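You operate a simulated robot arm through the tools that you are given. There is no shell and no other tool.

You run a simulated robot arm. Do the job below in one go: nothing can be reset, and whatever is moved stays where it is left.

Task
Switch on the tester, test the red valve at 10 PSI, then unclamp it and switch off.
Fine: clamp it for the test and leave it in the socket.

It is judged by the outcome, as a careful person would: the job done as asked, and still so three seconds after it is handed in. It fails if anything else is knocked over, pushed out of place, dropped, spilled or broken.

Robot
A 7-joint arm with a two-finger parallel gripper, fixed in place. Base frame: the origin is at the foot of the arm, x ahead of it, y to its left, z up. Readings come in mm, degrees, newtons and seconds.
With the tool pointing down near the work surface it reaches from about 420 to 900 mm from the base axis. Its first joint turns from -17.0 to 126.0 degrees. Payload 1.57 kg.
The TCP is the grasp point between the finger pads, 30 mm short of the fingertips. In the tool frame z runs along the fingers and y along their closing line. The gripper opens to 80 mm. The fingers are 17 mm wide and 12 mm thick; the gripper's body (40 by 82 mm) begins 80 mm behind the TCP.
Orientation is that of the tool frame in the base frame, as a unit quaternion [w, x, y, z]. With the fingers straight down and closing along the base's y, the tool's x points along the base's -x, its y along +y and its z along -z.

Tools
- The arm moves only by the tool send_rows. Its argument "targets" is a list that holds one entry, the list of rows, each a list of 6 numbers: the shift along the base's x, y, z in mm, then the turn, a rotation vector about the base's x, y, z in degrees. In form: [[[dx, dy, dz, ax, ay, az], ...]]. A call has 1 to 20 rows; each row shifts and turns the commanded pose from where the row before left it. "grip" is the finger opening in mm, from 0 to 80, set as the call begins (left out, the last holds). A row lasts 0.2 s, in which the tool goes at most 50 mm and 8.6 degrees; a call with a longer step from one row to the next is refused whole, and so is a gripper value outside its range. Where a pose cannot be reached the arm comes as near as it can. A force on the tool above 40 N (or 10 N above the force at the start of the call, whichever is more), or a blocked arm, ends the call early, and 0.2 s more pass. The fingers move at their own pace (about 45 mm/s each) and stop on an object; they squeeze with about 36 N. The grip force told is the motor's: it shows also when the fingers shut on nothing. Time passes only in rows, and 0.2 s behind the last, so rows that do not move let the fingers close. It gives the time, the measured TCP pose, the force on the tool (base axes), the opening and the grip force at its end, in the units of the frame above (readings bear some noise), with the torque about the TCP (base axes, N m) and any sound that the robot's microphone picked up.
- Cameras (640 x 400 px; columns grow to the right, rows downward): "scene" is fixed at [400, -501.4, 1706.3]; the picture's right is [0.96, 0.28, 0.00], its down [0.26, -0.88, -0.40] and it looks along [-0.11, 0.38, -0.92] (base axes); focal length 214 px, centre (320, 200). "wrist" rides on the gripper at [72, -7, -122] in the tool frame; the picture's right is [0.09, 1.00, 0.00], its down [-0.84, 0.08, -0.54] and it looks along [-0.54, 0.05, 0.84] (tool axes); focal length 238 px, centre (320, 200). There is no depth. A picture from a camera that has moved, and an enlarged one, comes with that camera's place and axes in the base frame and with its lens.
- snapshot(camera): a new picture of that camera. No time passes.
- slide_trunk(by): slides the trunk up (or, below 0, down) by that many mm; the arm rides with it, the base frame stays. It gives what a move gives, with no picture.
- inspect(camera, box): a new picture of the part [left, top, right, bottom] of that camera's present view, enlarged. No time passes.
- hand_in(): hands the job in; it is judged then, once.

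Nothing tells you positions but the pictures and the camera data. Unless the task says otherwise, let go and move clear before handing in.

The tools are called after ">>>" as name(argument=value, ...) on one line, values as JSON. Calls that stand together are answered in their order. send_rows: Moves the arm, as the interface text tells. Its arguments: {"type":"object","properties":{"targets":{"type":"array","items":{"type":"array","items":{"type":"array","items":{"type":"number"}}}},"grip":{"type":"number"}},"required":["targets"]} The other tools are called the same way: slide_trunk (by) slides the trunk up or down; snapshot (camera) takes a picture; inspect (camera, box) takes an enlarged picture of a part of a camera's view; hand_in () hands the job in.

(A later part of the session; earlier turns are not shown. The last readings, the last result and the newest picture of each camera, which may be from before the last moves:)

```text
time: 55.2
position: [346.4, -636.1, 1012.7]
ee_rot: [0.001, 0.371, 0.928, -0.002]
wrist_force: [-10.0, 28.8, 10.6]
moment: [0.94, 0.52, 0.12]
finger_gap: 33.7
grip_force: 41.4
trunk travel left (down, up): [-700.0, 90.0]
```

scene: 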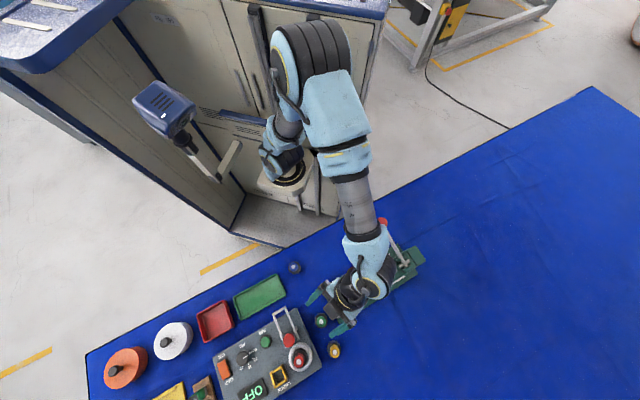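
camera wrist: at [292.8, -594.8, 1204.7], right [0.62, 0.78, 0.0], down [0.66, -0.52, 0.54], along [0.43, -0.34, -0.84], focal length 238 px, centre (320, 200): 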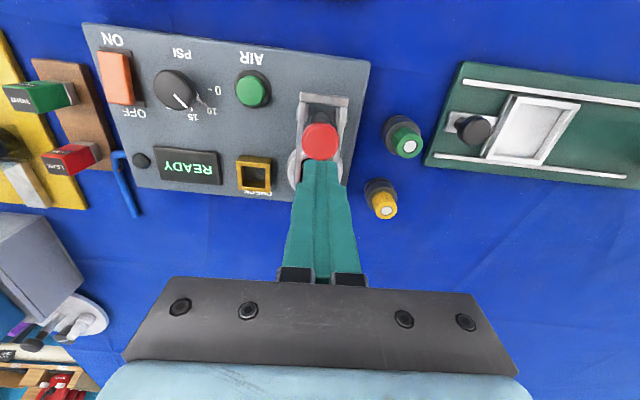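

It is stiff that way too. I'll return to neutral, then try a small twist and a small upward pull.

>>> send_rows(targets=[[[-1.45, 1.38, 0, 0, 0, 0], [-1.45, 1.38, 0, 0, 0, 0], [0, 0, 0, 0, 0, 0]]])

>>> send_rows(targets=[[[0, 0, 0, 0, 0, -5], [0, 0, 0, 0, 0, -5], [0, 0, 0, 0, 0, 0]]])

>>> inspect(camera="wrist", box=[220, 90, 420, 290])

```text
time: 56.0
position: [346.9, -636.2, 1013.2]
ee_rot: [0.004, 0.371, 0.929, -0.005]
wrist_force: [-0.5, 13.0, -1.9]
moment: [0.54, 0.34, 0.07]
finger_gap: 33.5
grip_force: 41.9
trunk travel left (down, up): [-700.0, 90.0]
```

```text
time: 56.8
position: [348.8, -637.7, 1013.2]
ee_rot: [0.004, 0.45, 0.893, -0.003]
wrist_force: [10.3, 7.6, -5.2]
moment: [-0.18, -0.39, 0.47]
finger_gap: 33.2
grip_force: 41.3
trunk travel left (down, up): [-700.0, 90.0]
```

```text
2.00 times, centred on (320, 190) of wrist
camera zoom: at [299.6, -582.1, 1133.8], right [0.75, 0.67, -0.01], down [0.56, -0.62, 0.55], along [0.36, -0.42, -0.83], focal length 477 px, centre (320, 220)
```

zoom: 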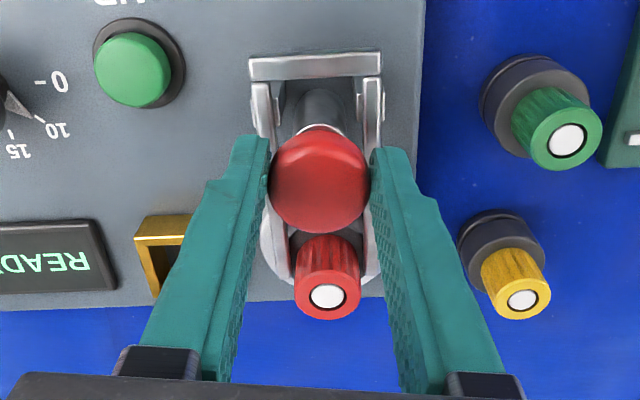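

>>> send_rows(targets=[[[0, 0, 0, 0, 0, 5], [0, 0, 0, 0, 0, 5], [0, 0, 0, 0, 0, 0]]])

>>> send_rows(targets=[[[0, 0, 2, 0, 0, 0], [0, 0, 2, 0, 0, 0], [0, 0, 0, 0, 0, 0]]])

>>> inspect(camera="wrist", box=[220, 90, 420, 290])

```text
time: 57.6
position: [347.3, -637.7, 1013.5]
ee_rot: [0.004, 0.37, 0.929, -0.005]
wrist_force: [14.9, 2.4, -3.6]
moment: [-0.3, -0.69, 0.04]
finger_gap: 33.4
grip_force: 41.1
trunk travel left (down, up): [-700.0, 90.0]
```

```text
time: 58.4
position: [347.0, -638.8, 1014.6]
ee_rot: [0.002, 0.371, 0.929, -0.002]
wrist_force: [11.8, 3.2, -30.8]
moment: [0.12, -0.1, 0.04]
finger_gap: 33.3
grip_force: 41.1
trunk travel left (down, up): [-700.0, 90.0]
```

```text
2.00 times, centred on (320, 190) of wrist
camera zoom: at [290.3, -592.0, 1135.9], right [0.62, 0.78, 0.0], down [0.66, -0.52, 0.55], along [0.43, -0.34, -0.84], focal length 477 px, centre (320, 220)
```

zoom: 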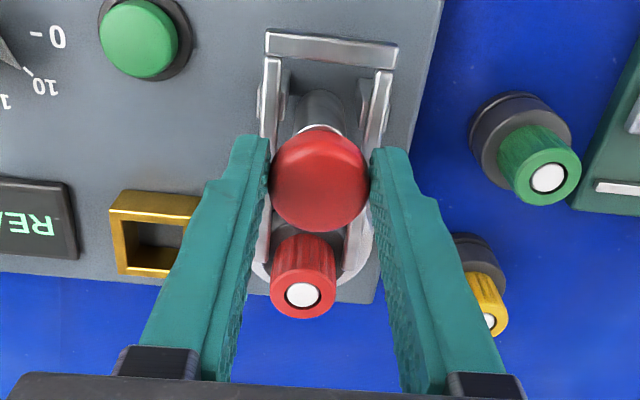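

>>> inspect(camera="scene", box=[265, 310, 325, 370])

>>> inspect(camera="wrist", box=[280, 110, 370, 200])

```text
6.67 times, centred on (295, 340) of scene
camera zoom: at [400.0, -501.4, 1706.3], right [0.96, 0.28, 0.0], down [0.26, -0.88, -0.4], along [-0.11, 0.38, -0.92], focal length 1430 px, centre (487, -733)
```

zoom: 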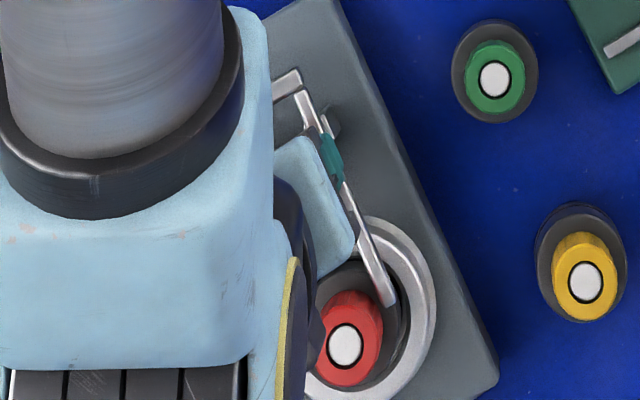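

```text
4.44 times, centred on (325, 155) of wrist
camera zoom: at [290.3, -592.0, 1135.9], right [0.62, 0.78, 0.0], down [0.66, -0.52, 0.55], along [0.43, -0.34, -0.84], focal length 1059 px, centre (298, 400)
```

zoom: 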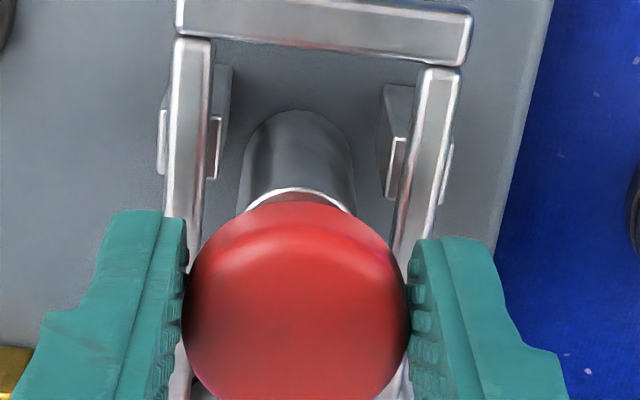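

The fork shifted back about 7 mm during the knob tests, so the knob and the fork may be linked. I'll relax the upward pull and see whether the fork changes.

>>> send_rows(targets=[[[0, 0, -2, 0, 0, 0], [0, 0, -2, 0, 0, 0], [0, 0, 0, 0, 0, 0]]])

>>> inspect(camera="wrist", box=[220, 90, 420, 290])

```text
time: 59.2
position: [347.1, -636.0, 1015.1]
ee_rot: [0.003, 0.372, 0.928, -0.006]
wrist_force: [7.6, 13.9, 7.0]
moment: [1.13, 0.64, 0.08]
finger_gap: 33.3
grip_force: 40.9
trunk travel left (down, up): [-700.0, 90.0]
```

```text
2.00 times, centred on (320, 190) of wrist
camera zoom: at [289.9, -591.1, 1135.7], right [0.62, 0.78, -0.01], down [0.66, -0.51, 0.55], along [0.43, -0.35, -0.83], focal length 477 px, centre (320, 220)
```

zoom: 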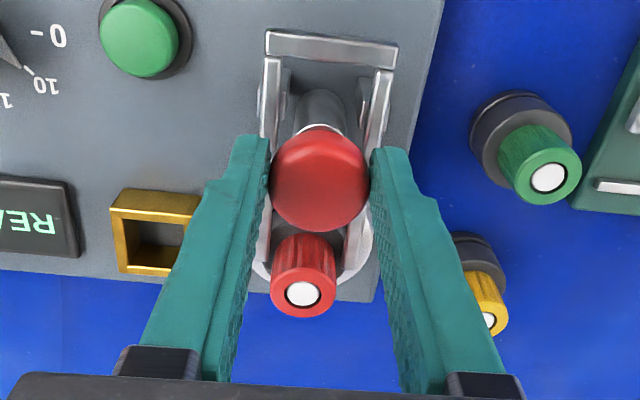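

I'll release the knob, rise and look again from the side.

>>> send_rows(targets=[[[0, 0, 0, 0, 0, 0], [0, 0, 0, 0, 0, 0], [0, 0, 0, 0, 0, 0]]], grip=62)

>>> send_rows(targets=[[[0, 0, 20, 0, 0, 0], [0, 0, 25, 0, 0, 0], [0, 0, 25, 0, 0, 0], [0, 0, 0, 0, 0, 0]]], grip=80)

>>> inspect(camera="wrist", box=[260, 80, 380, 220])

```text
time: 60.0
position: [347.2, -638.1, 1012.5]
ee_rot: [0.004, 0.371, 0.929, -0.004]
wrist_force: [0.6, 0.1, 0.3]
moment: [0.0, 0.0, -0.01]
finger_gap: 62.2
grip_force: 0.0
trunk travel left (down, up): [-700.0, 90.0]
```

```text
time: 61.0
position: [346.8, -637.6, 1083.9]
ee_rot: [0.004, 0.372, 0.928, -0.004]
wrist_force: [0.6, -0.3, -0.1]
moment: [-0.02, -0.04, -0.01]
finger_gap: 80.0
grip_force: 0.1
trunk travel left (down, up): [-700.0, 90.0]
```

```text
2.86 times, centred on (320, 150) of wrist
camera zoom: at [289.4, -592.2, 1204.1], right [0.62, 0.78, -0.01], down [0.66, -0.52, 0.55], along [0.43, -0.35, -0.84], focal length 681 px, centre (320, 343)
```

zoom: 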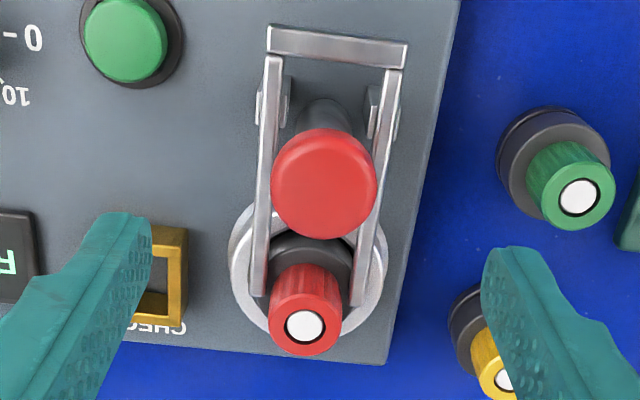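

I'll check the knob's height and the fork position again from the side.

>>> send_rows(targets=[[[7, 8.5, 5, -3.2, -0.545, -7.06], [7, 8.5, 3, -3.2, -0.545, -7.06], [7, 8.5, 2, -3.2, -0.545, -7.06], [7, 8.5, 1, -3.2, -0.545, -7.06], [7, 8.5, 1, -3.2, -0.545, -7.06], [7, 8.5, 1, -3.2, -0.545, -7.06], [7, 8.5, 1, -3.2, -0.545, -7.06], [7, 8.5, 1, -3.2, -0.545, -7.06], [7, 8.5, 1, -3.2, -0.545, -7.06], [7, 8.5, 1, -3.2, -0.545, -7.06], [7, 8.5, 1, -3.2, -0.545, -7.06], [0, 0, 0, 0, 0, 0]]], grip=80)

>>> inspect(camera="wrist", box=[270, 85, 385, 175])

```text
time: 63.6
position: [423.5, -544.3, 1101.6]
ee_rot: [0.148, 0.845, 0.451, -0.247]
wrist_force: [0.1, -1.1, -0.3]
moment: [0.0, 0.0, 0.0]
finger_gap: 80.1
grip_force: 0.1
trunk travel left (down, up): [-700.0, 90.0]
```

```text
4.44 times, centred on (328, 130) of wrist
camera zoom: at [486.3, -433.4, 1162.1], right [0.87, -0.48, -0.02], down [-0.18, -0.36, 0.92], along [-0.45, -0.8, -0.4], focal length 1059 px, centre (287, 511)
```

zoom: 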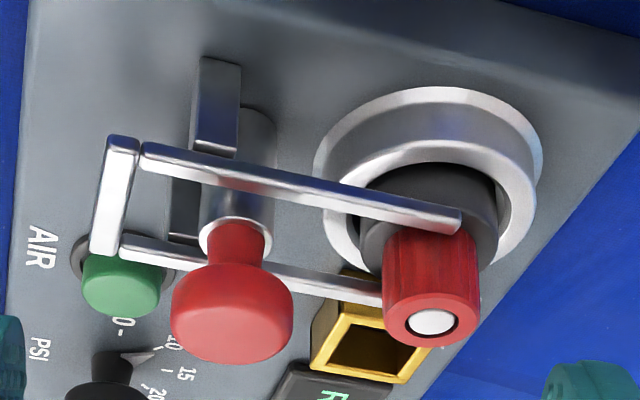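

The knob's height has not changed, but the fork slid back about 7 mm, right after I un-twisted the knob. That suggests the knob may turn and drive the fork. I'll test this by gripping the knob and turning it −10°, which is the closing direction under that idea.

>>> send_rows(targets=[[[-7, -8.5, 0, 3.2, 0.545, 7.06], [-7, -8.5, 0, 3.2, 0.545, 7.06], [-7, -8.5, 0, 3.2, 0.545, 7.06], [-7, -8.5, 0, 3.2, 0.545, 7.06], [-7, -8.5, -2, 3.2, 0.545, 7.06], [-7, -8.5, -2, 3.2, 0.545, 7.06], [-7, -8.5, -3, 3.2, 0.545, 7.06], [-7, -8.5, -3, 3.2, 0.545, 7.06], [-7, -8.5, -3, 3.2, 0.545, 7.06], [-7, -8.5, -3, 3.2, 0.545, 7.06], [-7, -8.5, -3, 3.2, 0.545, 7.06], [0, 0, 0, 0, 0, 0]]], grip=62)

>>> inspect(camera="wrist", box=[260, 80, 380, 220])

```text
time: 66.2
position: [345.7, -636.7, 1081.5]
ee_rot: [0.004, 0.371, 0.929, -0.004]
wrist_force: [0.2, 0.3, -0.6]
moment: [-0.02, -0.01, -0.01]
finger_gap: 62.3
grip_force: 0.1
trunk travel left (down, up): [-700.0, 90.0]
```

```text
2.86 times, centred on (320, 150) of wrist
camera zoom: at [289.2, -592.1, 1202.7], right [0.62, 0.79, -0.01], down [0.66, -0.51, 0.55], along [0.43, -0.34, -0.84], focal length 681 px, centre (320, 343)
```

zoom: 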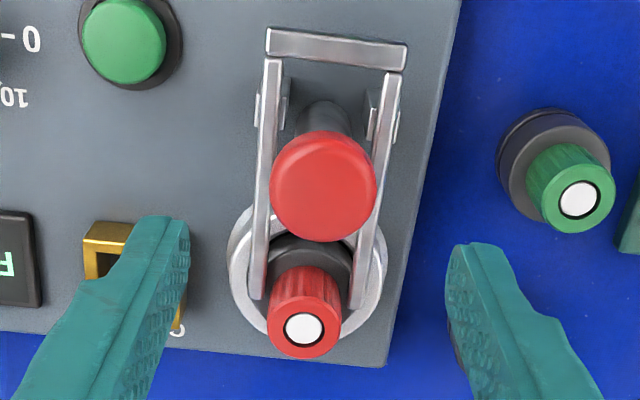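

>>> send_rows(targets=[[[1, -1, -20, 0, 0, 0], [0, 0, -20, 0, 0, 0], [0, 0, -20, 0, 0, 0], [0, 0, -9, 0, 0, 0], [0, 0, 0, 0, 0, 0]]], grip=62)

>>> send_rows(targets=[[[0, 0, 0, 0, 0, 0], [0, 0, 0, 0, 0, 0], [0, 0, 0, 0, 0, 0], [0, 0, 0, 0, 0, 0]]], grip=25)

>>> inspect(camera="wrist", box=[220, 90, 420, 290])

>>> send_rows(targets=[[[0, 0, 0, 0, 0, -5], [0, 0, 0, 0, 0, -5], [0, 0, 0, 0, 0, 0]]])

>>> inspect(camera="wrist", box=[220, 90, 420, 290])

```text
time: 67.4
position: [348.1, -635.9, 1013.2]
ee_rot: [0.005, 0.371, 0.929, -0.004]
wrist_force: [-0.4, -0.1, -0.1]
moment: [-0.01, 0.0, 0.01]
finger_gap: 62.3
grip_force: 0.1
trunk travel left (down, up): [-700.0, 90.0]
```

```text
time: 68.4
position: [347.4, -637.6, 1013.1]
ee_rot: [0.004, 0.371, 0.929, -0.004]
wrist_force: [0.5, 2.8, -0.6]
moment: [0.06, -0.06, 0.0]
finger_gap: 33.4
grip_force: 34.8
trunk travel left (down, up): [-700.0, 90.0]
```

```text
2.00 times, centred on (320, 190) of wrist
camera zoom: at [290.4, -591.8, 1133.9], right [0.62, 0.78, -0.01], down [0.66, -0.52, 0.55], along [0.43, -0.34, -0.84], focal length 477 px, centre (320, 220)
```

zoom: 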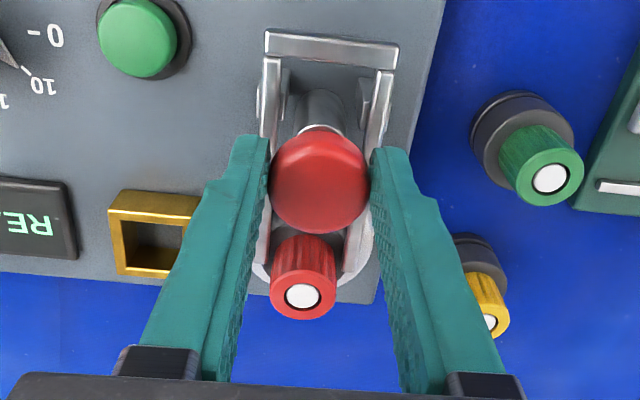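

```text
time: 69.2
position: [348.1, -638.0, 1012.1]
ee_rot: [0.003, 0.452, 0.892, -0.005]
wrist_force: [2.7, 10.0, -1.2]
moment: [-0.24, -0.49, 0.21]
finger_gap: 33.2
grip_force: 41.1
trunk travel left (down, up): [-700.0, 90.0]
```

```text
2.00 times, centred on (320, 190) of wrist
camera zoom: at [299.8, -582.3, 1133.9], right [0.75, 0.66, -0.01], down [0.56, -0.62, 0.55], along [0.36, -0.41, -0.84], focal length 477 px, centre (320, 220)
```

zoom: 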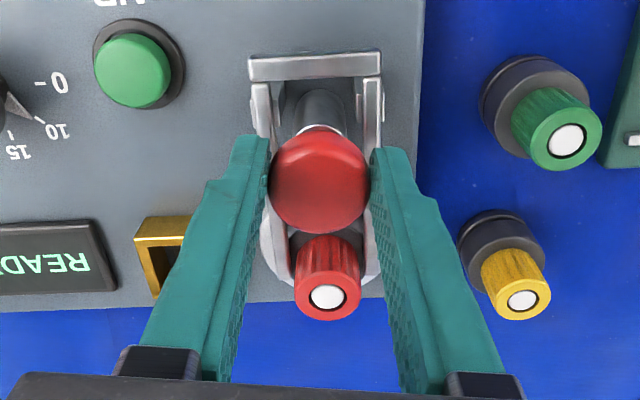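

Turning the knob −10° moved the fork forward again, so the knob and fork are one linked mechanism and turning clockwise closes it. I'll turn a little further to seat it on its stop, then let go.

>>> send_rows(targets=[[[0, 0, 0, 0, 0, -4], [0, 0, 0, 0, 0, -4], [0, 0, 0, 0, 0, 0]]])

>>> send_rows(targets=[[[0, 0, 0, 0, 0, 0], [0, 0, 0, 0, 0, 0], [0, 0, 0, 0, 0, 0]]], grip=62)

>>> send_rows(targets=[[[0, 0, 20, 0, 0, 0], [0, 0, 25, 0, 0, 3], [0, 0, 25, 0, 0, 5], [-15, 15, 5, 0, 0, 5], [-15, 15, 5, 0, 0, 5], [-15, 15, 0, 0, 0, 0], [0, 0, 0, 0, 0, 0]]])

>>> inspect(camera="scene", box=[265, 310, 325, 370])

>>> snapshot(camera="wrist")

```text
time: 70.0
position: [348.8, -637.7, 1013.6]
ee_rot: [0.003, 0.513, 0.858, -0.005]
wrist_force: [10.2, 9.8, 0.2]
moment: [0.2, -0.34, 0.56]
finger_gap: 33.4
grip_force: 41.7
trunk travel left (down, up): [-700.0, 90.0]
```

```text
time: 70.8
position: [346.9, -639.1, 1012.7]
ee_rot: [0.004, 0.512, 0.859, -0.005]
wrist_force: [-0.2, 0.4, 0.1]
moment: [0.03, 0.03, -0.01]
finger_gap: 62.2
grip_force: 0.0
trunk travel left (down, up): [-700.0, 90.0]
```

```text
time: 72.4
position: [303.1, -592.4, 1093.9]
ee_rot: [0.004, 0.371, 0.928, -0.005]
wrist_force: [0.4, 0.5, -0.6]
moment: [-0.02, -0.01, 0.0]
finger_gap: 61.8
grip_force: 0.1
trunk travel left (down, up): [-700.0, 90.0]
```

```text
6.67 times, centred on (295, 340) of scene
camera zoom: at [400.0, -501.4, 1706.3], right [0.96, 0.28, 0.0], down [0.26, -0.88, -0.4], along [-0.11, 0.38, -0.92], focal length 1430 px, centre (487, -733)
```

zoom: 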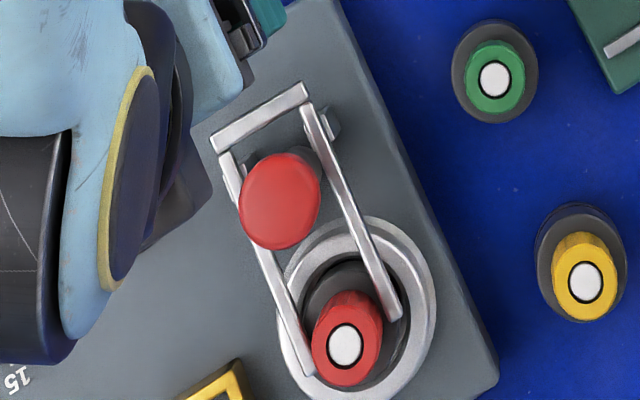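

```text
taken
camera wrist: at [245.5, -547.2, 1213.6], right [0.62, 0.78, -0.01], down [0.66, -0.51, 0.55], along [0.43, -0.35, -0.84], focal length 238 px, centre (320, 200)
```

wrist: 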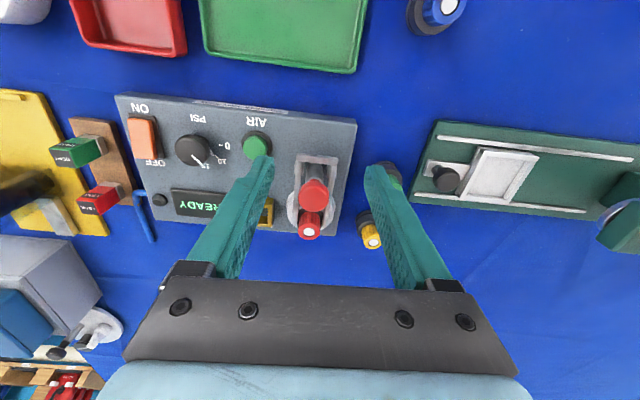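

The fork is back at its forward stop with the tines fully over the collar, so the valve is clamped. Next I'll go above the AIR button with the fingers closed.

>>> send_rows(targets=[[[-5.9, -20.8, -16, 0, 0, 0], [-5.9, -20.8, -16, 0, 0, 0], [-5.9, -20.8, -16, 0, 0, 0], [-5.9, -20.8, -16, 0, 0, 0], [0, 0, 0, 0, 0, 0], [0, 0, 0, 0, 0, 0]]], grip=0)

>>> inspect(camera="wrist", box=[240, 80, 400, 200])

>>> snapshot(camera="wrist")

```text
time: 73.8
position: [279.7, -676.5, 1029.7]
ee_rot: [0.004, 0.371, 0.929, -0.005]
wrist_force: [-0.4, 0.6, -0.7]
moment: [-0.03, 0.0, 0.02]
finger_gap: 0.2
grip_force: 20.9
trunk travel left (down, up): [-700.0, 90.0]
```

```text
3.33 times, centred on (320, 140) of wrist
camera zoom: at [222.2, -630.7, 1149.8], right [0.62, 0.78, -0.01], down [0.66, -0.52, 0.55], along [0.43, -0.35, -0.84], focal length 794 px, centre (320, 400)
```

zoom: 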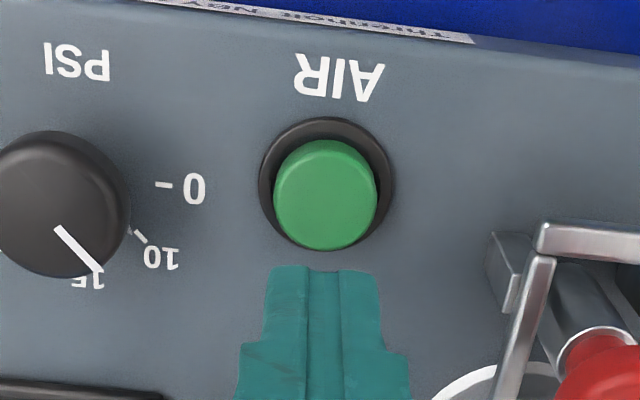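

```text
taken
camera wrist: at [222.2, -630.7, 1149.8], right [0.62, 0.78, -0.01], down [0.66, -0.52, 0.55], along [0.43, -0.35, -0.84], focal length 238 px, centre (320, 200)
```

wrist: 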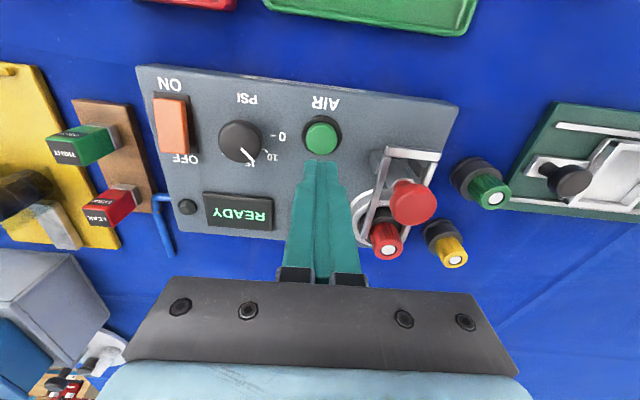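

>>> inspect(camera="wrist", box=[205, 105, 295, 175])

>>> inspect(camera="scene", box=[220, 320, 290, 400])

```text
5.71 times, centred on (250, 140) of wrist
camera zoom: at [222.2, -630.7, 1149.8], right [0.62, 0.78, -0.01], down [0.66, -0.52, 0.55], along [0.43, -0.35, -0.84], focal length 1362 px, centre (720, 543)
```

zoom: 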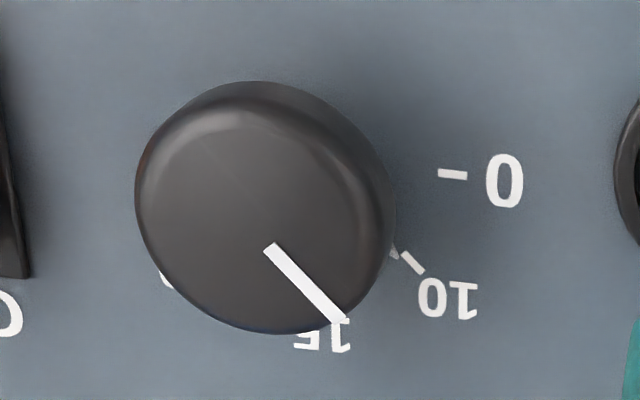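

```text
5.00 times, centred on (255, 360) of scene
camera zoom: at [400.0, -501.4, 1706.3], right [0.96, 0.28, 0.0], down [0.26, -0.88, -0.4], along [-0.11, 0.38, -0.92], focal length 1072 px, centre (645, -600)
```

zoom: 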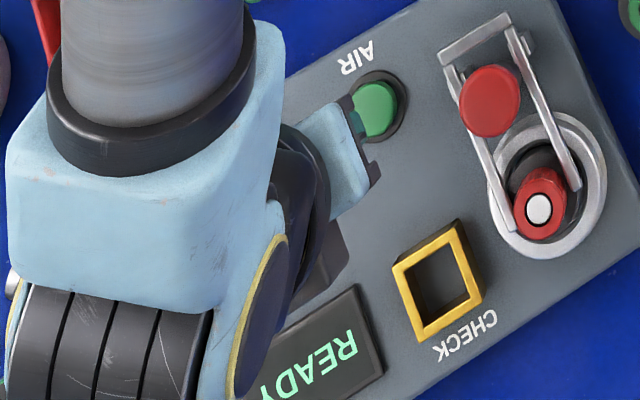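

The dial's pointer meets the 10 tick exactly. Everything is set, so I'll lower onto the AIR button.

>>> send_rows(targets=[[[-1.6, 2.6, -20, 0, 0, 0], [0, 0, -20, 0, 0, 0], [0, 0, -4, 0, 0, 0], [0, 0, -2, 0, 0, 0], [0, 0, -2, 0, 0, 0], [0, 0, 0, 0, 0, 0]]])

>>> inspect(camera="wrist", box=[180, 100, 420, 260])

```text
time: 75.2
position: [277.0, -674.2, 980.7]
ee_rot: [0.003, 0.372, 0.928, -0.004]
wrist_force: [-0.1, 0.3, -0.3]
moment: [-0.02, -0.02, 0.01]
finger_gap: 0.0
grip_force: 21.3
trunk travel left (down, up): [-700.0, 90.0]
```

```text
2.50 times, centred on (300, 180) of wrist
camera zoom: at [220.4, -628.3, 1101.6], right [0.62, 0.78, -0.01], down [0.66, -0.52, 0.55], along [0.43, -0.35, -0.84], focal length 596 px, centre (370, 250)
```

zoom: 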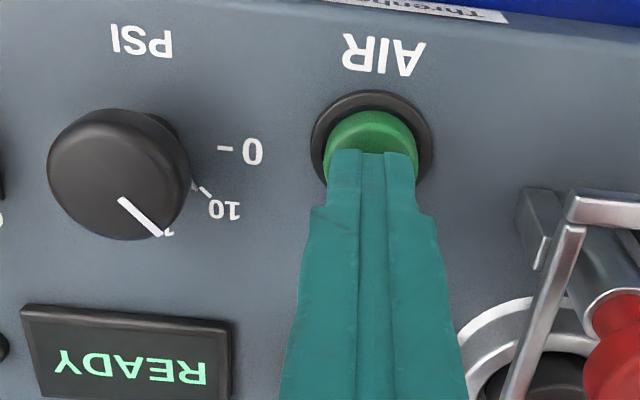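

The fingertips are right over the button and the display still reads READY. I'll press in small steps.

>>> send_rows(targets=[[[0, 0, -2, 0, 0, 0], [0, 0, -2, 0, 0, 0], [0, 0, -1.5, 0, 0, 0], [0, 0, -1.5, 0, 0, 0], [0, 0, 0, 0, 0, 0]]])

>>> inspect(camera="wrist", box=[180, 100, 420, 260])

```text
time: 76.4
position: [277.0, -673.1, 974.1]
ee_rot: [0.004, 0.37, 0.929, -0.004]
wrist_force: [0.1, -0.3, 1.1]
moment: [-0.02, 0.0, 0.02]
finger_gap: 0.2
grip_force: 21.6
trunk travel left (down, up): [-700.0, 90.0]
```

```text
2.50 times, centred on (300, 180) of wrist
camera zoom: at [220.3, -627.9, 1094.6], right [0.62, 0.78, -0.01], down [0.66, -0.52, 0.55], along [0.43, -0.35, -0.84], focal length 596 px, centre (370, 250)
```

zoom: 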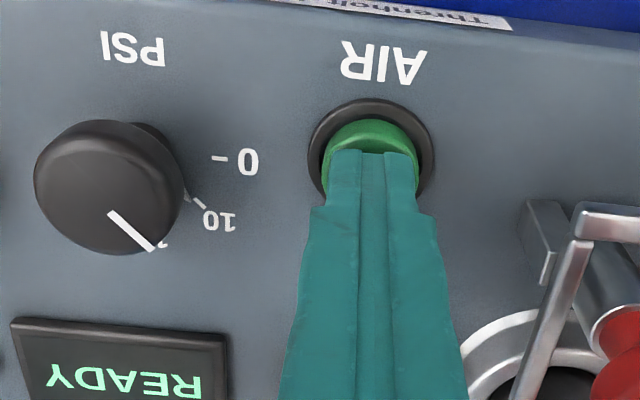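

>>> send_rows(targets=[[[0, 0, -1.5, 0, 0, 0], [0, 0, -1.5, 0, 0, 0], [0, 0, -1.5, 0, 0, 0], [0, 0, 0, 0, 0, 0]]])

>>> inspect(camera="wrist", box=[180, 100, 420, 280])

```text
time: 77.4
position: [278.5, -673.9, 969.8]
ee_rot: [0.005, 0.371, 0.929, -0.005]
wrist_force: [-0.3, 1.5, 2.5]
moment: [-0.02, -0.01, 0.03]
finger_gap: 0.0
grip_force: 21.3
trunk travel left (down, up): [-700.0, 90.0]
heard: click
```

```text
2.22 times, centred on (300, 190) of wrist
camera zoom: at [220.3, -628.2, 1090.2], right [0.62, 0.78, -0.01], down [0.66, -0.52, 0.55], along [0.43, -0.35, -0.84], focal length 530 px, centre (364, 222)
```

zoom: 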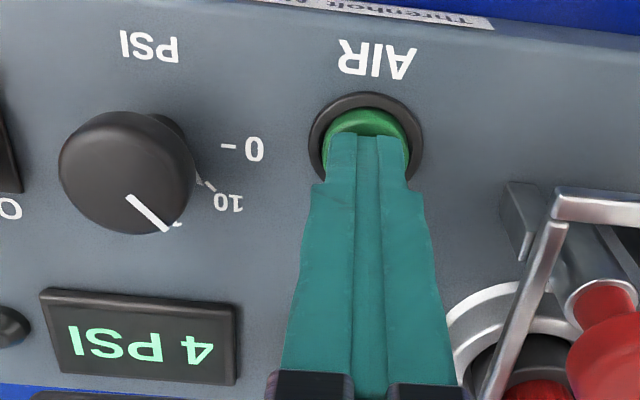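

A click was heard and the display shows 4 PSI and rising. I'll hold the button and watch.

>>> send_rows(targets=[[[0, 0, 0, 0, 0, 0], [0, 0, 0, 0, 0, 0], [0, 0, 0, 0, 0, 0]]])

>>> inspect(camera="wrist", box=[180, 100, 420, 280])

```text
time: 78.2
position: [277.5, -674.0, 969.8]
ee_rot: [0.004, 0.372, 0.928, -0.004]
wrist_force: [-0.7, 1.5, 2.5]
moment: [0.04, 0.01, -0.02]
finger_gap: 0.1
grip_force: 21.2
trunk travel left (down, up): [-700.0, 90.0]
```

```text
2.22 times, centred on (300, 190) of wrist
camera zoom: at [220.3, -628.3, 1090.3], right [0.62, 0.78, -0.01], down [0.66, -0.52, 0.55], along [0.43, -0.35, -0.84], focal length 530 px, centre (364, 222)
```

zoom: 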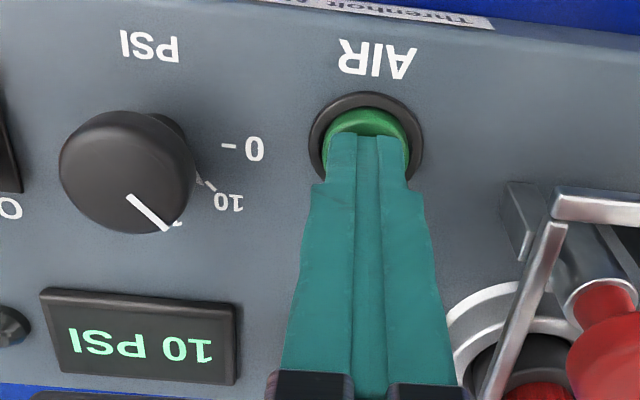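

The display now reads 10 PSI. I'll keep holding until a result appears.

>>> send_rows(targets=[[[0, 0, 0, 0, 0, 0], [0, 0, 0, 0, 0, 0], [0, 0, 0, 0, 0, 0], [0, 0, 0, 0, 0, 0]]])

>>> inspect(camera="wrist", box=[180, 100, 420, 280])

```text
time: 79.2
position: [277.3, -674.2, 970.0]
ee_rot: [0.003, 0.371, 0.928, -0.004]
wrist_force: [-0.7, 1.1, 1.9]
moment: [0.03, 0.01, -0.03]
finger_gap: 0.1
grip_force: 21.6
trunk travel left (down, up): [-700.0, 90.0]
```

```text
2.22 times, centred on (300, 190) of wrist
camera zoom: at [220.3, -628.3, 1090.3], right [0.62, 0.78, -0.01], down [0.66, -0.52, 0.55], along [0.43, -0.35, -0.84], focal length 530 px, centre (364, 222)
```

zoom: 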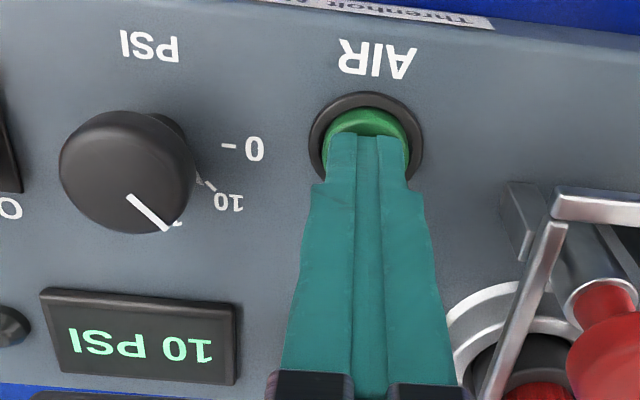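

>>> send_rows(targets=[[[0, 0, 0, 0, 0, 0], [0, 0, 0, 0, 0, 0], [0, 0, 0, 0, 0, 0], [0, 0, 0, 0, 0, 0], [0, 0, 0, 0, 0, 0], [0, 0, 0, 0, 0, 0], [0, 0, 0, 0, 0, 0], [0, 0, 0, 0, 0, 0]]])

>>> inspect(camera="wrist", box=[180, 100, 420, 280])

```text
time: 81.0
position: [277.1, -674.5, 969.8]
ee_rot: [0.004, 0.371, 0.929, -0.004]
wrist_force: [-0.7, 1.4, 1.7]
moment: [-0.02, 0.05, -0.01]
finger_gap: 0.2
grip_force: 21.1
trunk travel left (down, up): [-700.0, 90.0]
```

```text
2.22 times, centred on (300, 190) of wrist
camera zoom: at [220.3, -628.3, 1090.3], right [0.62, 0.78, -0.01], down [0.66, -0.52, 0.55], along [0.43, -0.35, -0.84], focal length 530 px, centre (364, 222)
```

zoom: 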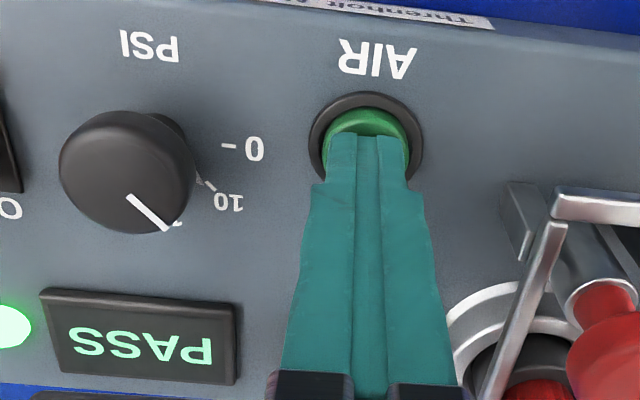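

The display shows PASS and the lamp is lit green, so the test is complete. I'll lift off the button and see what the tester does when it is released.

>>> send_rows(targets=[[[0, 0, 10, 0, 0, 0], [0, 0, 25, 0, 0, 0], [0, 0, 25, 0, 0, 0], [0, 0, 20, 0, 0, 0], [0, 0, 20, 0, 0, 0], [0, 0, 0, 0, 0, 0], [0, 0, 0, 0, 0, 0]]])

>>> snapshot(camera="wrist")

>>> inspect(camera="scene", box=[220, 310, 330, 400])

```text
time: 82.6
position: [277.3, -673.3, 1070.6]
ee_rot: [0.004, 0.372, 0.928, -0.004]
wrist_force: [-0.5, 0.4, -0.4]
moment: [0.02, 0.01, 0.01]
finger_gap: 0.0
grip_force: 21.3
trunk travel left (down, up): [-700.0, 90.0]
```

```text
taken
camera wrist: at [220.3, -628.6, 1190.5], right [0.62, 0.78, -0.01], down [0.66, -0.52, 0.55], along [0.43, -0.35, -0.84], focal length 238 px, centre (320, 200)
```

wrist: 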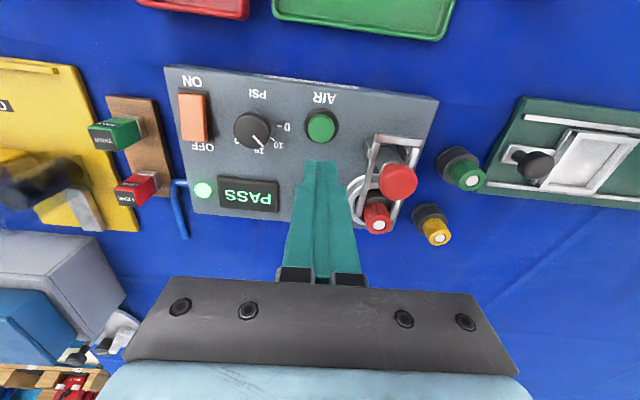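

```text
4.44 times, centred on (275, 355) of scene
camera zoom: at [400.0, -501.4, 1706.3], right [0.96, 0.28, 0.0], down [0.26, -0.88, -0.4], along [-0.11, 0.38, -0.92], focal length 953 px, centre (520, -489)
```

zoom: 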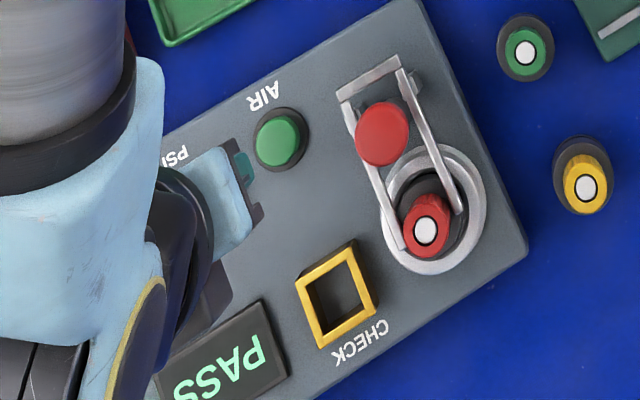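

PASS stays on the display and the valve is still seated under the fork. Now I'll unclamp by going above the crossbar to draw the fork back.

>>> send_rows(targets=[[[13.1, 14.75, 0, 0, 0, 0], [13.1, 14.75, -5, 0, 0, 0], [13.1, 14.75, -10, 0, 0, 0], [13.1, 14.75, -12, 0, 0, 0], [0, 0, 0, 0, 0, 0]]], grip=80)

>>> inspect(camera="wrist", box=[230, 90, 410, 230])

```text
time: 83.8
position: [329.1, -613.9, 1042.8]
ee_rot: [0.004, 0.371, 0.929, -0.005]
wrist_force: [0.5, 0.8, -0.2]
moment: [0.01, -0.01, 0.0]
finger_gap: 79.9
grip_force: 0.1
trunk travel left (down, up): [-700.0, 90.0]
```

```text
2.86 times, centred on (320, 160) of wrist
camera zoom: at [272.0, -568.7, 1163.7], right [0.62, 0.78, -0.01], down [0.66, -0.52, 0.55], along [0.43, -0.35, -0.84], focal length 681 px, centre (320, 314)
```

zoom: 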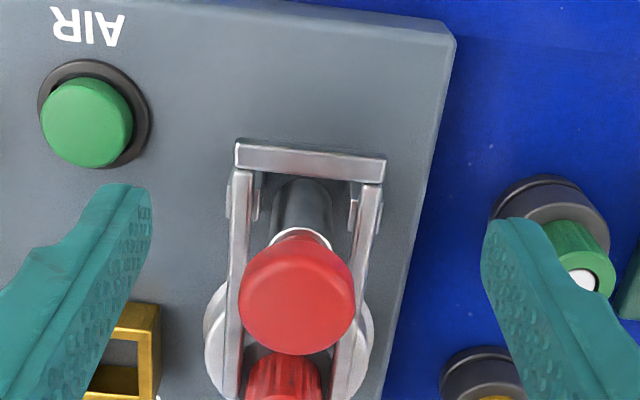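

>>> send_rows(targets=[[[-2, -2.5, -20, 0, 0, -1.4], [0, 0, -20, 0, 0, 0], [0, 0, -20, 0, 0, 0], [0, 0, -8, 0, 0, 0], [0, 0, 0, 0, 0, 0]]])

>>> inspect(camera="wrist", box=[230, 110, 410, 250])

```text
time: 85.0
position: [328.2, -616.8, 974.6]
ee_rot: [0.004, 0.383, 0.924, -0.004]
wrist_force: [0.8, 0.4, -0.5]
moment: [0.0, 0.02, 0.01]
finger_gap: 80.1
grip_force: 0.1
trunk travel left (down, up): [-700.0, 90.0]
```

```text
2.86 times, centred on (320, 180) of wrist
camera zoom: at [271.5, -569.8, 1095.2], right [0.64, 0.77, -0.01], down [0.64, -0.53, 0.55], along [0.42, -0.36, -0.84], focal length 681 px, centre (320, 257)
```

zoom: 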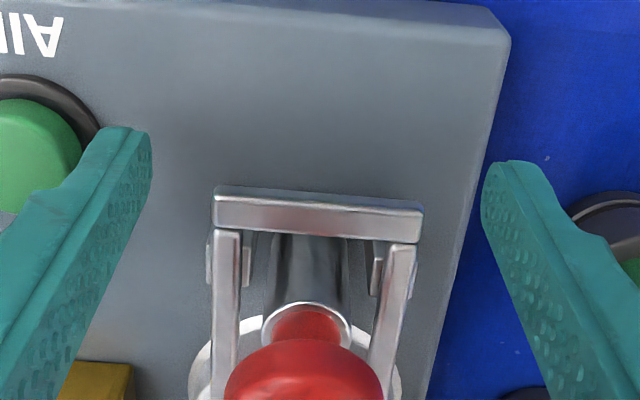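

The crossbar is centred between the fingers. I'll close on it and draw it back slowly.

>>> send_rows(targets=[[[0, 0, 0, 0, 0, 0], [0, 0, 0, 0, 0, 0], [0, 0, 0, 0, 0, 0], [0, 0, 0, 0, 0, 0]]], grip=38)

>>> send_rows(targets=[[[-2.1, 2.1, 0, 0, 0, 0], [-2.8, 2.8, 0, 0, 0, 0], [-2.8, 2.8, 0, 0, 0, 0], [-2.8, 2.8, 0, 0, 0, 0], [0, 0, 0, 0, 0, 0]]])

>>> inspect(camera="wrist", box=[230, 110, 410, 250])

```text
time: 86.0
position: [327.4, -617.4, 974.3]
ee_rot: [0.004, 0.383, 0.924, -0.004]
wrist_force: [-0.7, -1.1, -1.8]
moment: [-0.04, -0.03, 0.01]
finger_gap: 46.6
grip_force: 32.4
trunk travel left (down, up): [-700.0, 90.0]
```

```text
time: 87.2
position: [317.6, -607.3, 974.8]
ee_rot: [0.004, 0.384, 0.923, -0.005]
wrist_force: [-1.6, -1.6, -3.3]
moment: [-0.44, -0.28, -0.08]
finger_gap: 46.6
grip_force: 45.1
trunk travel left (down, up): [-700.0, 90.0]
```

```text
2.86 times, centred on (320, 180) of wrist
camera zoom: at [260.9, -559.7, 1095.4], right [0.64, 0.77, -0.01], down [0.64, -0.53, 0.55], along [0.42, -0.36, -0.84], focal length 681 px, centre (320, 257)
```

zoom: 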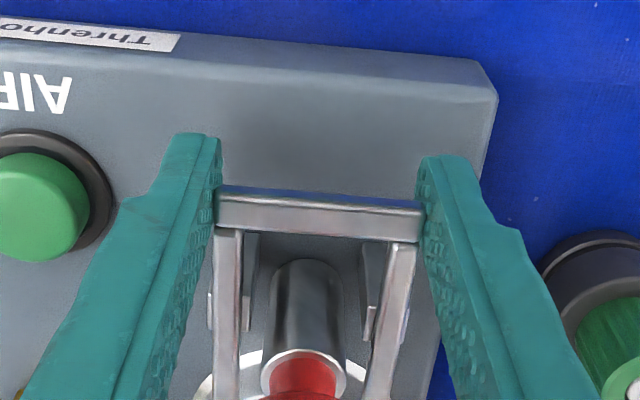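

The fork follows the gripper back with little force. I'll continue to its fully retracted position.

>>> send_rows(targets=[[[-2.6, 2.6, 0, 0, 0, 0], [-2.6, 2.6, 0, 0, 0, 0], [-2.6, 2.6, 0, 0, 0, 0], [-2.6, 2.6, 0, 0, 0, 0], [-2.6, 2.6, 0, 0, 0, 0], [-2.6, 2.6, 0, 0, 0, 0], [-2.6, 2.6, 0, 0, 0, 0], [-2.6, 2.6, 0, 0, 0, 0], [0, 0, 0, 0, 0, 0]]])

>>> inspect(camera="wrist", box=[230, 110, 410, 250])

>>> inspect(camera="scene", box=[265, 300, 325, 375])

```text
time: 89.2
position: [297.4, -585.8, 974.2]
ee_rot: [0.004, 0.384, 0.923, -0.004]
wrist_force: [-1.4, -1.4, 8.3]
moment: [0.21, 0.2, 0.12]
finger_gap: 46.8
grip_force: 44.7
trunk travel left (down, up): [-700.0, 90.0]
```

```text
2.86 times, centred on (320, 180) of wrist
camera zoom: at [240.1, -538.9, 1095.3], right [0.64, 0.77, -0.01], down [0.64, -0.53, 0.55], along [0.42, -0.36, -0.83], focal length 681 px, centre (320, 257)
```

zoom: 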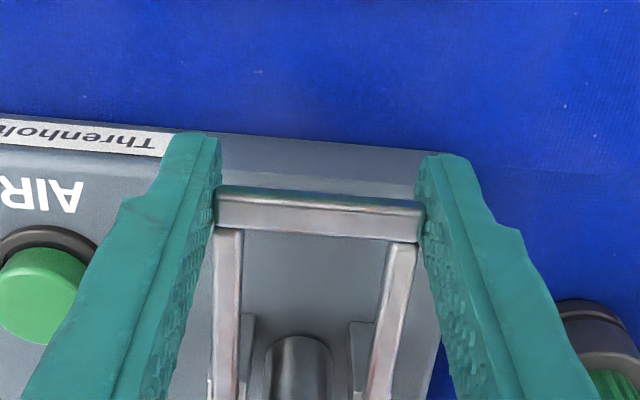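

```text
5.33 times, centred on (295, 338) of scene
camera zoom: at [400.0, -501.4, 1706.3], right [0.96, 0.28, 0.0], down [0.26, -0.88, -0.4], along [-0.11, 0.38, -0.92], focal length 1144 px, centre (453, -533)
```

zoom: 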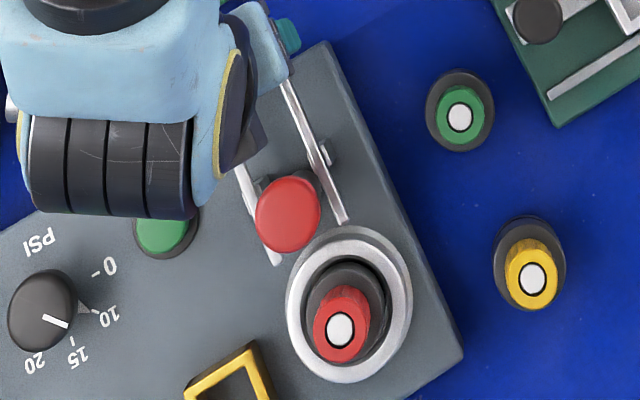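

About 6 mm remain to the original open position. I'll finish the stroke gently.

>>> send_rows(targets=[[[-1.8, 1.8, 0, 0, 0, 0], [-1.8, 1.8, 0, 0, 0, 0], [-1.5, 1.5, 0, 0, 0, 0], [0, 0, 0, 0, 0, 0]]])

>>> inspect(camera="scene", box=[265, 300, 325, 375])

```text
time: 90.2
position: [291.0, -582.0, 974.6]
ee_rot: [0.005, 0.383, 0.924, -0.006]
wrist_force: [3.3, -7.2, 6.8]
moment: [0.04, 0.09, -0.07]
finger_gap: 46.3
grip_force: 45.0
trunk travel left (down, up): [-700.0, 90.0]
```

```text
5.33 times, centred on (295, 338) of scene
camera zoom: at [400.0, -501.4, 1706.3], right [0.96, 0.28, 0.0], down [0.26, -0.88, -0.4], along [-0.11, 0.38, -0.92], focal length 1144 px, centre (453, -533)
```

zoom: 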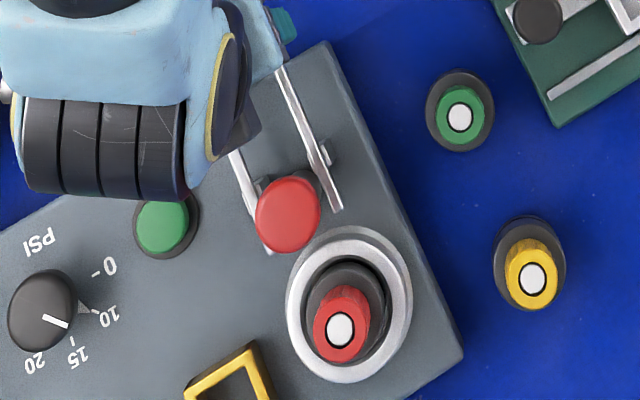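

The fork is fully back at its original open position and the valve stays in the socket. I'll release and rise.

>>> send_rows(targets=[[[0, 0, 0, 0, 0, 0], [0, 0, 0, 0, 0, 0], [0, 0, 0, 0, 0, 0]]], grip=80)

>>> send_rows(targets=[[[0, 0, 20, 0, 0, 0], [0, 0, 25, 0, 0, 0], [0, 0, 25, 0, 0, 0], [0, 0, 20, 0, 0, 0], [0, 0, 0, 0, 0, 0]]])

>>> snapshot(camera="wrist")

>>> inspect(camera="scene", box=[225, 295, 330, 400])

```text
time: 91.0
position: [292.9, -580.7, 974.4]
ee_rot: [0.004, 0.383, 0.924, -0.005]
wrist_force: [-0.1, 0.8, -0.4]
moment: [0.0, -0.03, 0.02]
finger_gap: 79.6
grip_force: 0.0
trunk travel left (down, up): [-700.0, 90.0]
```

```text
time: 92.2
position: [290.5, -581.6, 1064.7]
ee_rot: [0.003, 0.382, 0.924, -0.004]
wrist_force: [-0.6, 0.0, 0.1]
moment: [-0.03, -0.04, 0.0]
finger_gap: 80.2
grip_force: 0.1
trunk travel left (down, up): [-700.0, 90.0]
```

```text
taken
camera wrist: at [234.5, -533.9, 1185.8], right [0.64, 0.77, -0.01], down [0.64, -0.53, 0.55], along [0.42, -0.36, -0.84], focal length 238 px, centre (320, 200)
```

wrist: 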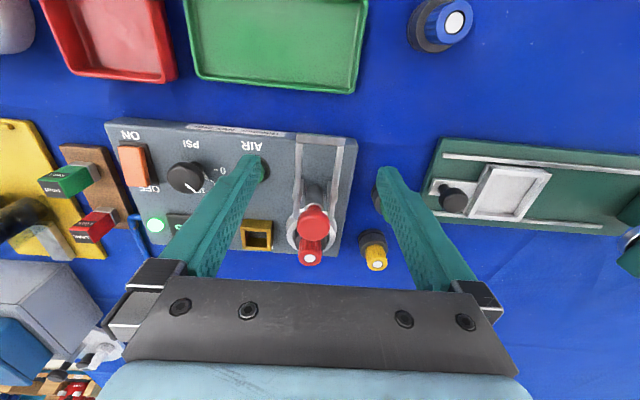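

```text
3.81 times, centred on (278, 348) of scene
camera zoom: at [400.0, -501.4, 1706.3], right [0.96, 0.28, 0.0], down [0.26, -0.88, -0.4], along [-0.11, 0.38, -0.92], focal length 817 px, centre (482, -362)
```

zoom: 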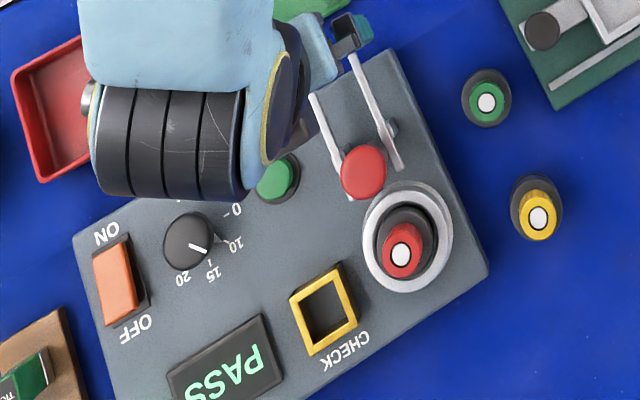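

The clamp is open, the valve is in its socket and the display still shows PASS. Last step: switch off. I'll go over the OFF end of the rocker with the fingers closed.

>>> send_rows(targets=[[[-12.8, -28.8, 0, 0, 0, 0], [-12.8, -28.8, 0, 0, 0, 0], [-12.8, -28.8, -4, 0, 0, 0], [-12.8, -28.8, -5, 0, 0, 0], [-12.8, -28.8, -6, 0, 0, 0], [-12.8, -28.8, -6, 0, 0, 0], [-13.1, -29.1, -6, 0, 0, 0], [0, 0, 0, 0, 0, 0]]], grip=0)

>>> snapshot(camera="wrist")

>>> inspect(camera="wrist", box=[250, 80, 390, 190])

```text
time: 94.0
position: [202.4, -782.1, 1037.9]
ee_rot: [0.003, 0.383, 0.924, -0.004]
wrist_force: [0.0, -0.2, -0.4]
moment: [0.0, 0.02, -0.01]
finger_gap: 0.1
grip_force: 21.2
trunk travel left (down, up): [-700.0, 90.0]
```

```text
taken
camera wrist: at [146.0, -736.1, 1158.3], right [0.64, 0.77, -0.01], down [0.64, -0.53, 0.55], along [0.42, -0.36, -0.84], focal length 238 px, centre (320, 200)
```

wrist: 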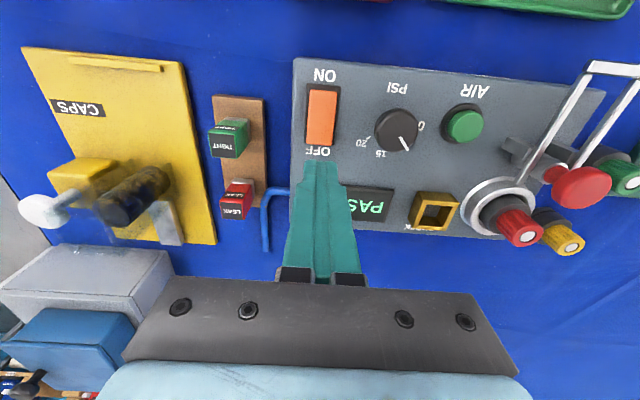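

```text
3.64 times, centred on (320, 135) of wrist
camera zoom: at [146.0, -736.1, 1158.3], right [0.64, 0.77, -0.01], down [0.64, -0.53, 0.55], along [0.42, -0.36, -0.84], focal length 867 px, centre (320, 436)
```

zoom: 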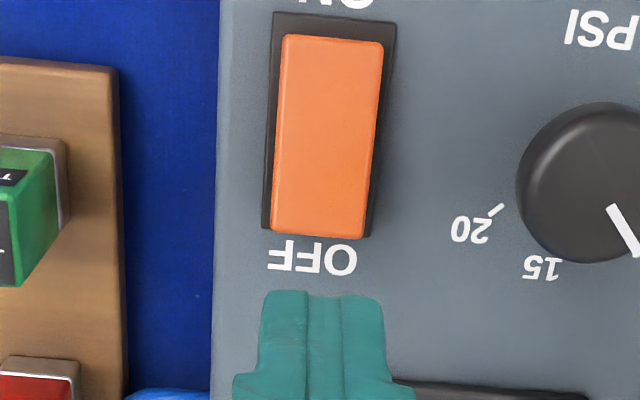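

The fingertips land just inside the OFF end. I'll shift 3.5 mm inward and lower gently.

>>> send_rows(targets=[[[-2.5, 2.5, -20, 0, 0, 0], [0, 0, -20, 0, 0, 0], [0, 0, -12, 0, 0, 0], [0, 0, -4, 0, 0, 0], [0, 0, 0, 0, 0, 0]]])

>>> inspect(camera="wrist", box=[250, 90, 410, 230])

```text
time: 95.2
position: [200.2, -780.2, 980.4]
ee_rot: [0.004, 0.383, 0.924, -0.004]
wrist_force: [0.8, 0.4, -0.3]
moment: [-0.02, -0.01, -0.04]
finger_gap: 0.0
grip_force: 21.7
trunk travel left (down, up): [-700.0, 90.0]
```

```text
2.86 times, centred on (330, 160) of wrist
camera zoom: at [143.1, -733.9, 1101.9], right [0.64, 0.77, -0.01], down [0.64, -0.53, 0.55], along [0.42, -0.36, -0.84], focal length 681 px, centre (291, 314)
```

zoom: 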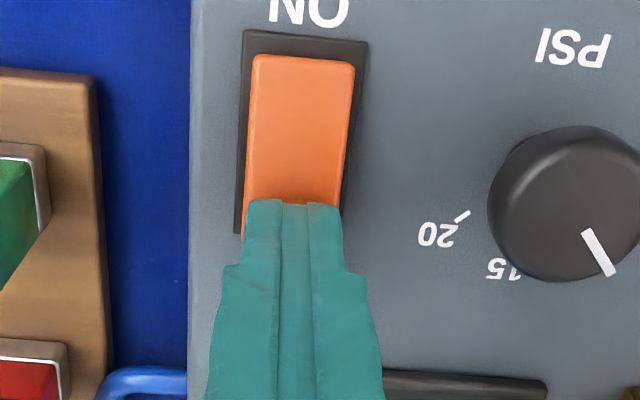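

>>> send_rows(targets=[[[0, 0, -2, 0, 0, 0], [0, 0, -2, 0, 0, 0], [0, 0, -2, 0, 0, 0], [0, 0, -2, 0, 0, 0], [0, 0, -2, 0, 0, 0], [0, 0, 0, 0, 0, 0]]])

>>> snapshot(camera="wrist")

```text
time: 96.6
position: [199.1, -781.2, 974.2]
ee_rot: [0.005, 0.383, 0.924, -0.007]
wrist_force: [3.1, -1.5, 23.5]
moment: [0.13, -0.06, 0.3]
finger_gap: 0.1
grip_force: 22.0
trunk travel left (down, up): [-700.0, 90.0]
```

```text
taken
camera wrist: at [143.4, -733.2, 1094.6], right [0.64, 0.77, -0.01], down [0.64, -0.53, 0.55], along [0.42, -0.36, -0.83], focal length 238 px, centre (320, 200)
```

wrist: 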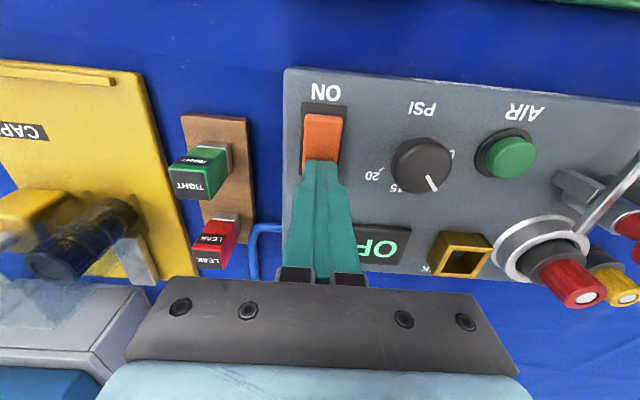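

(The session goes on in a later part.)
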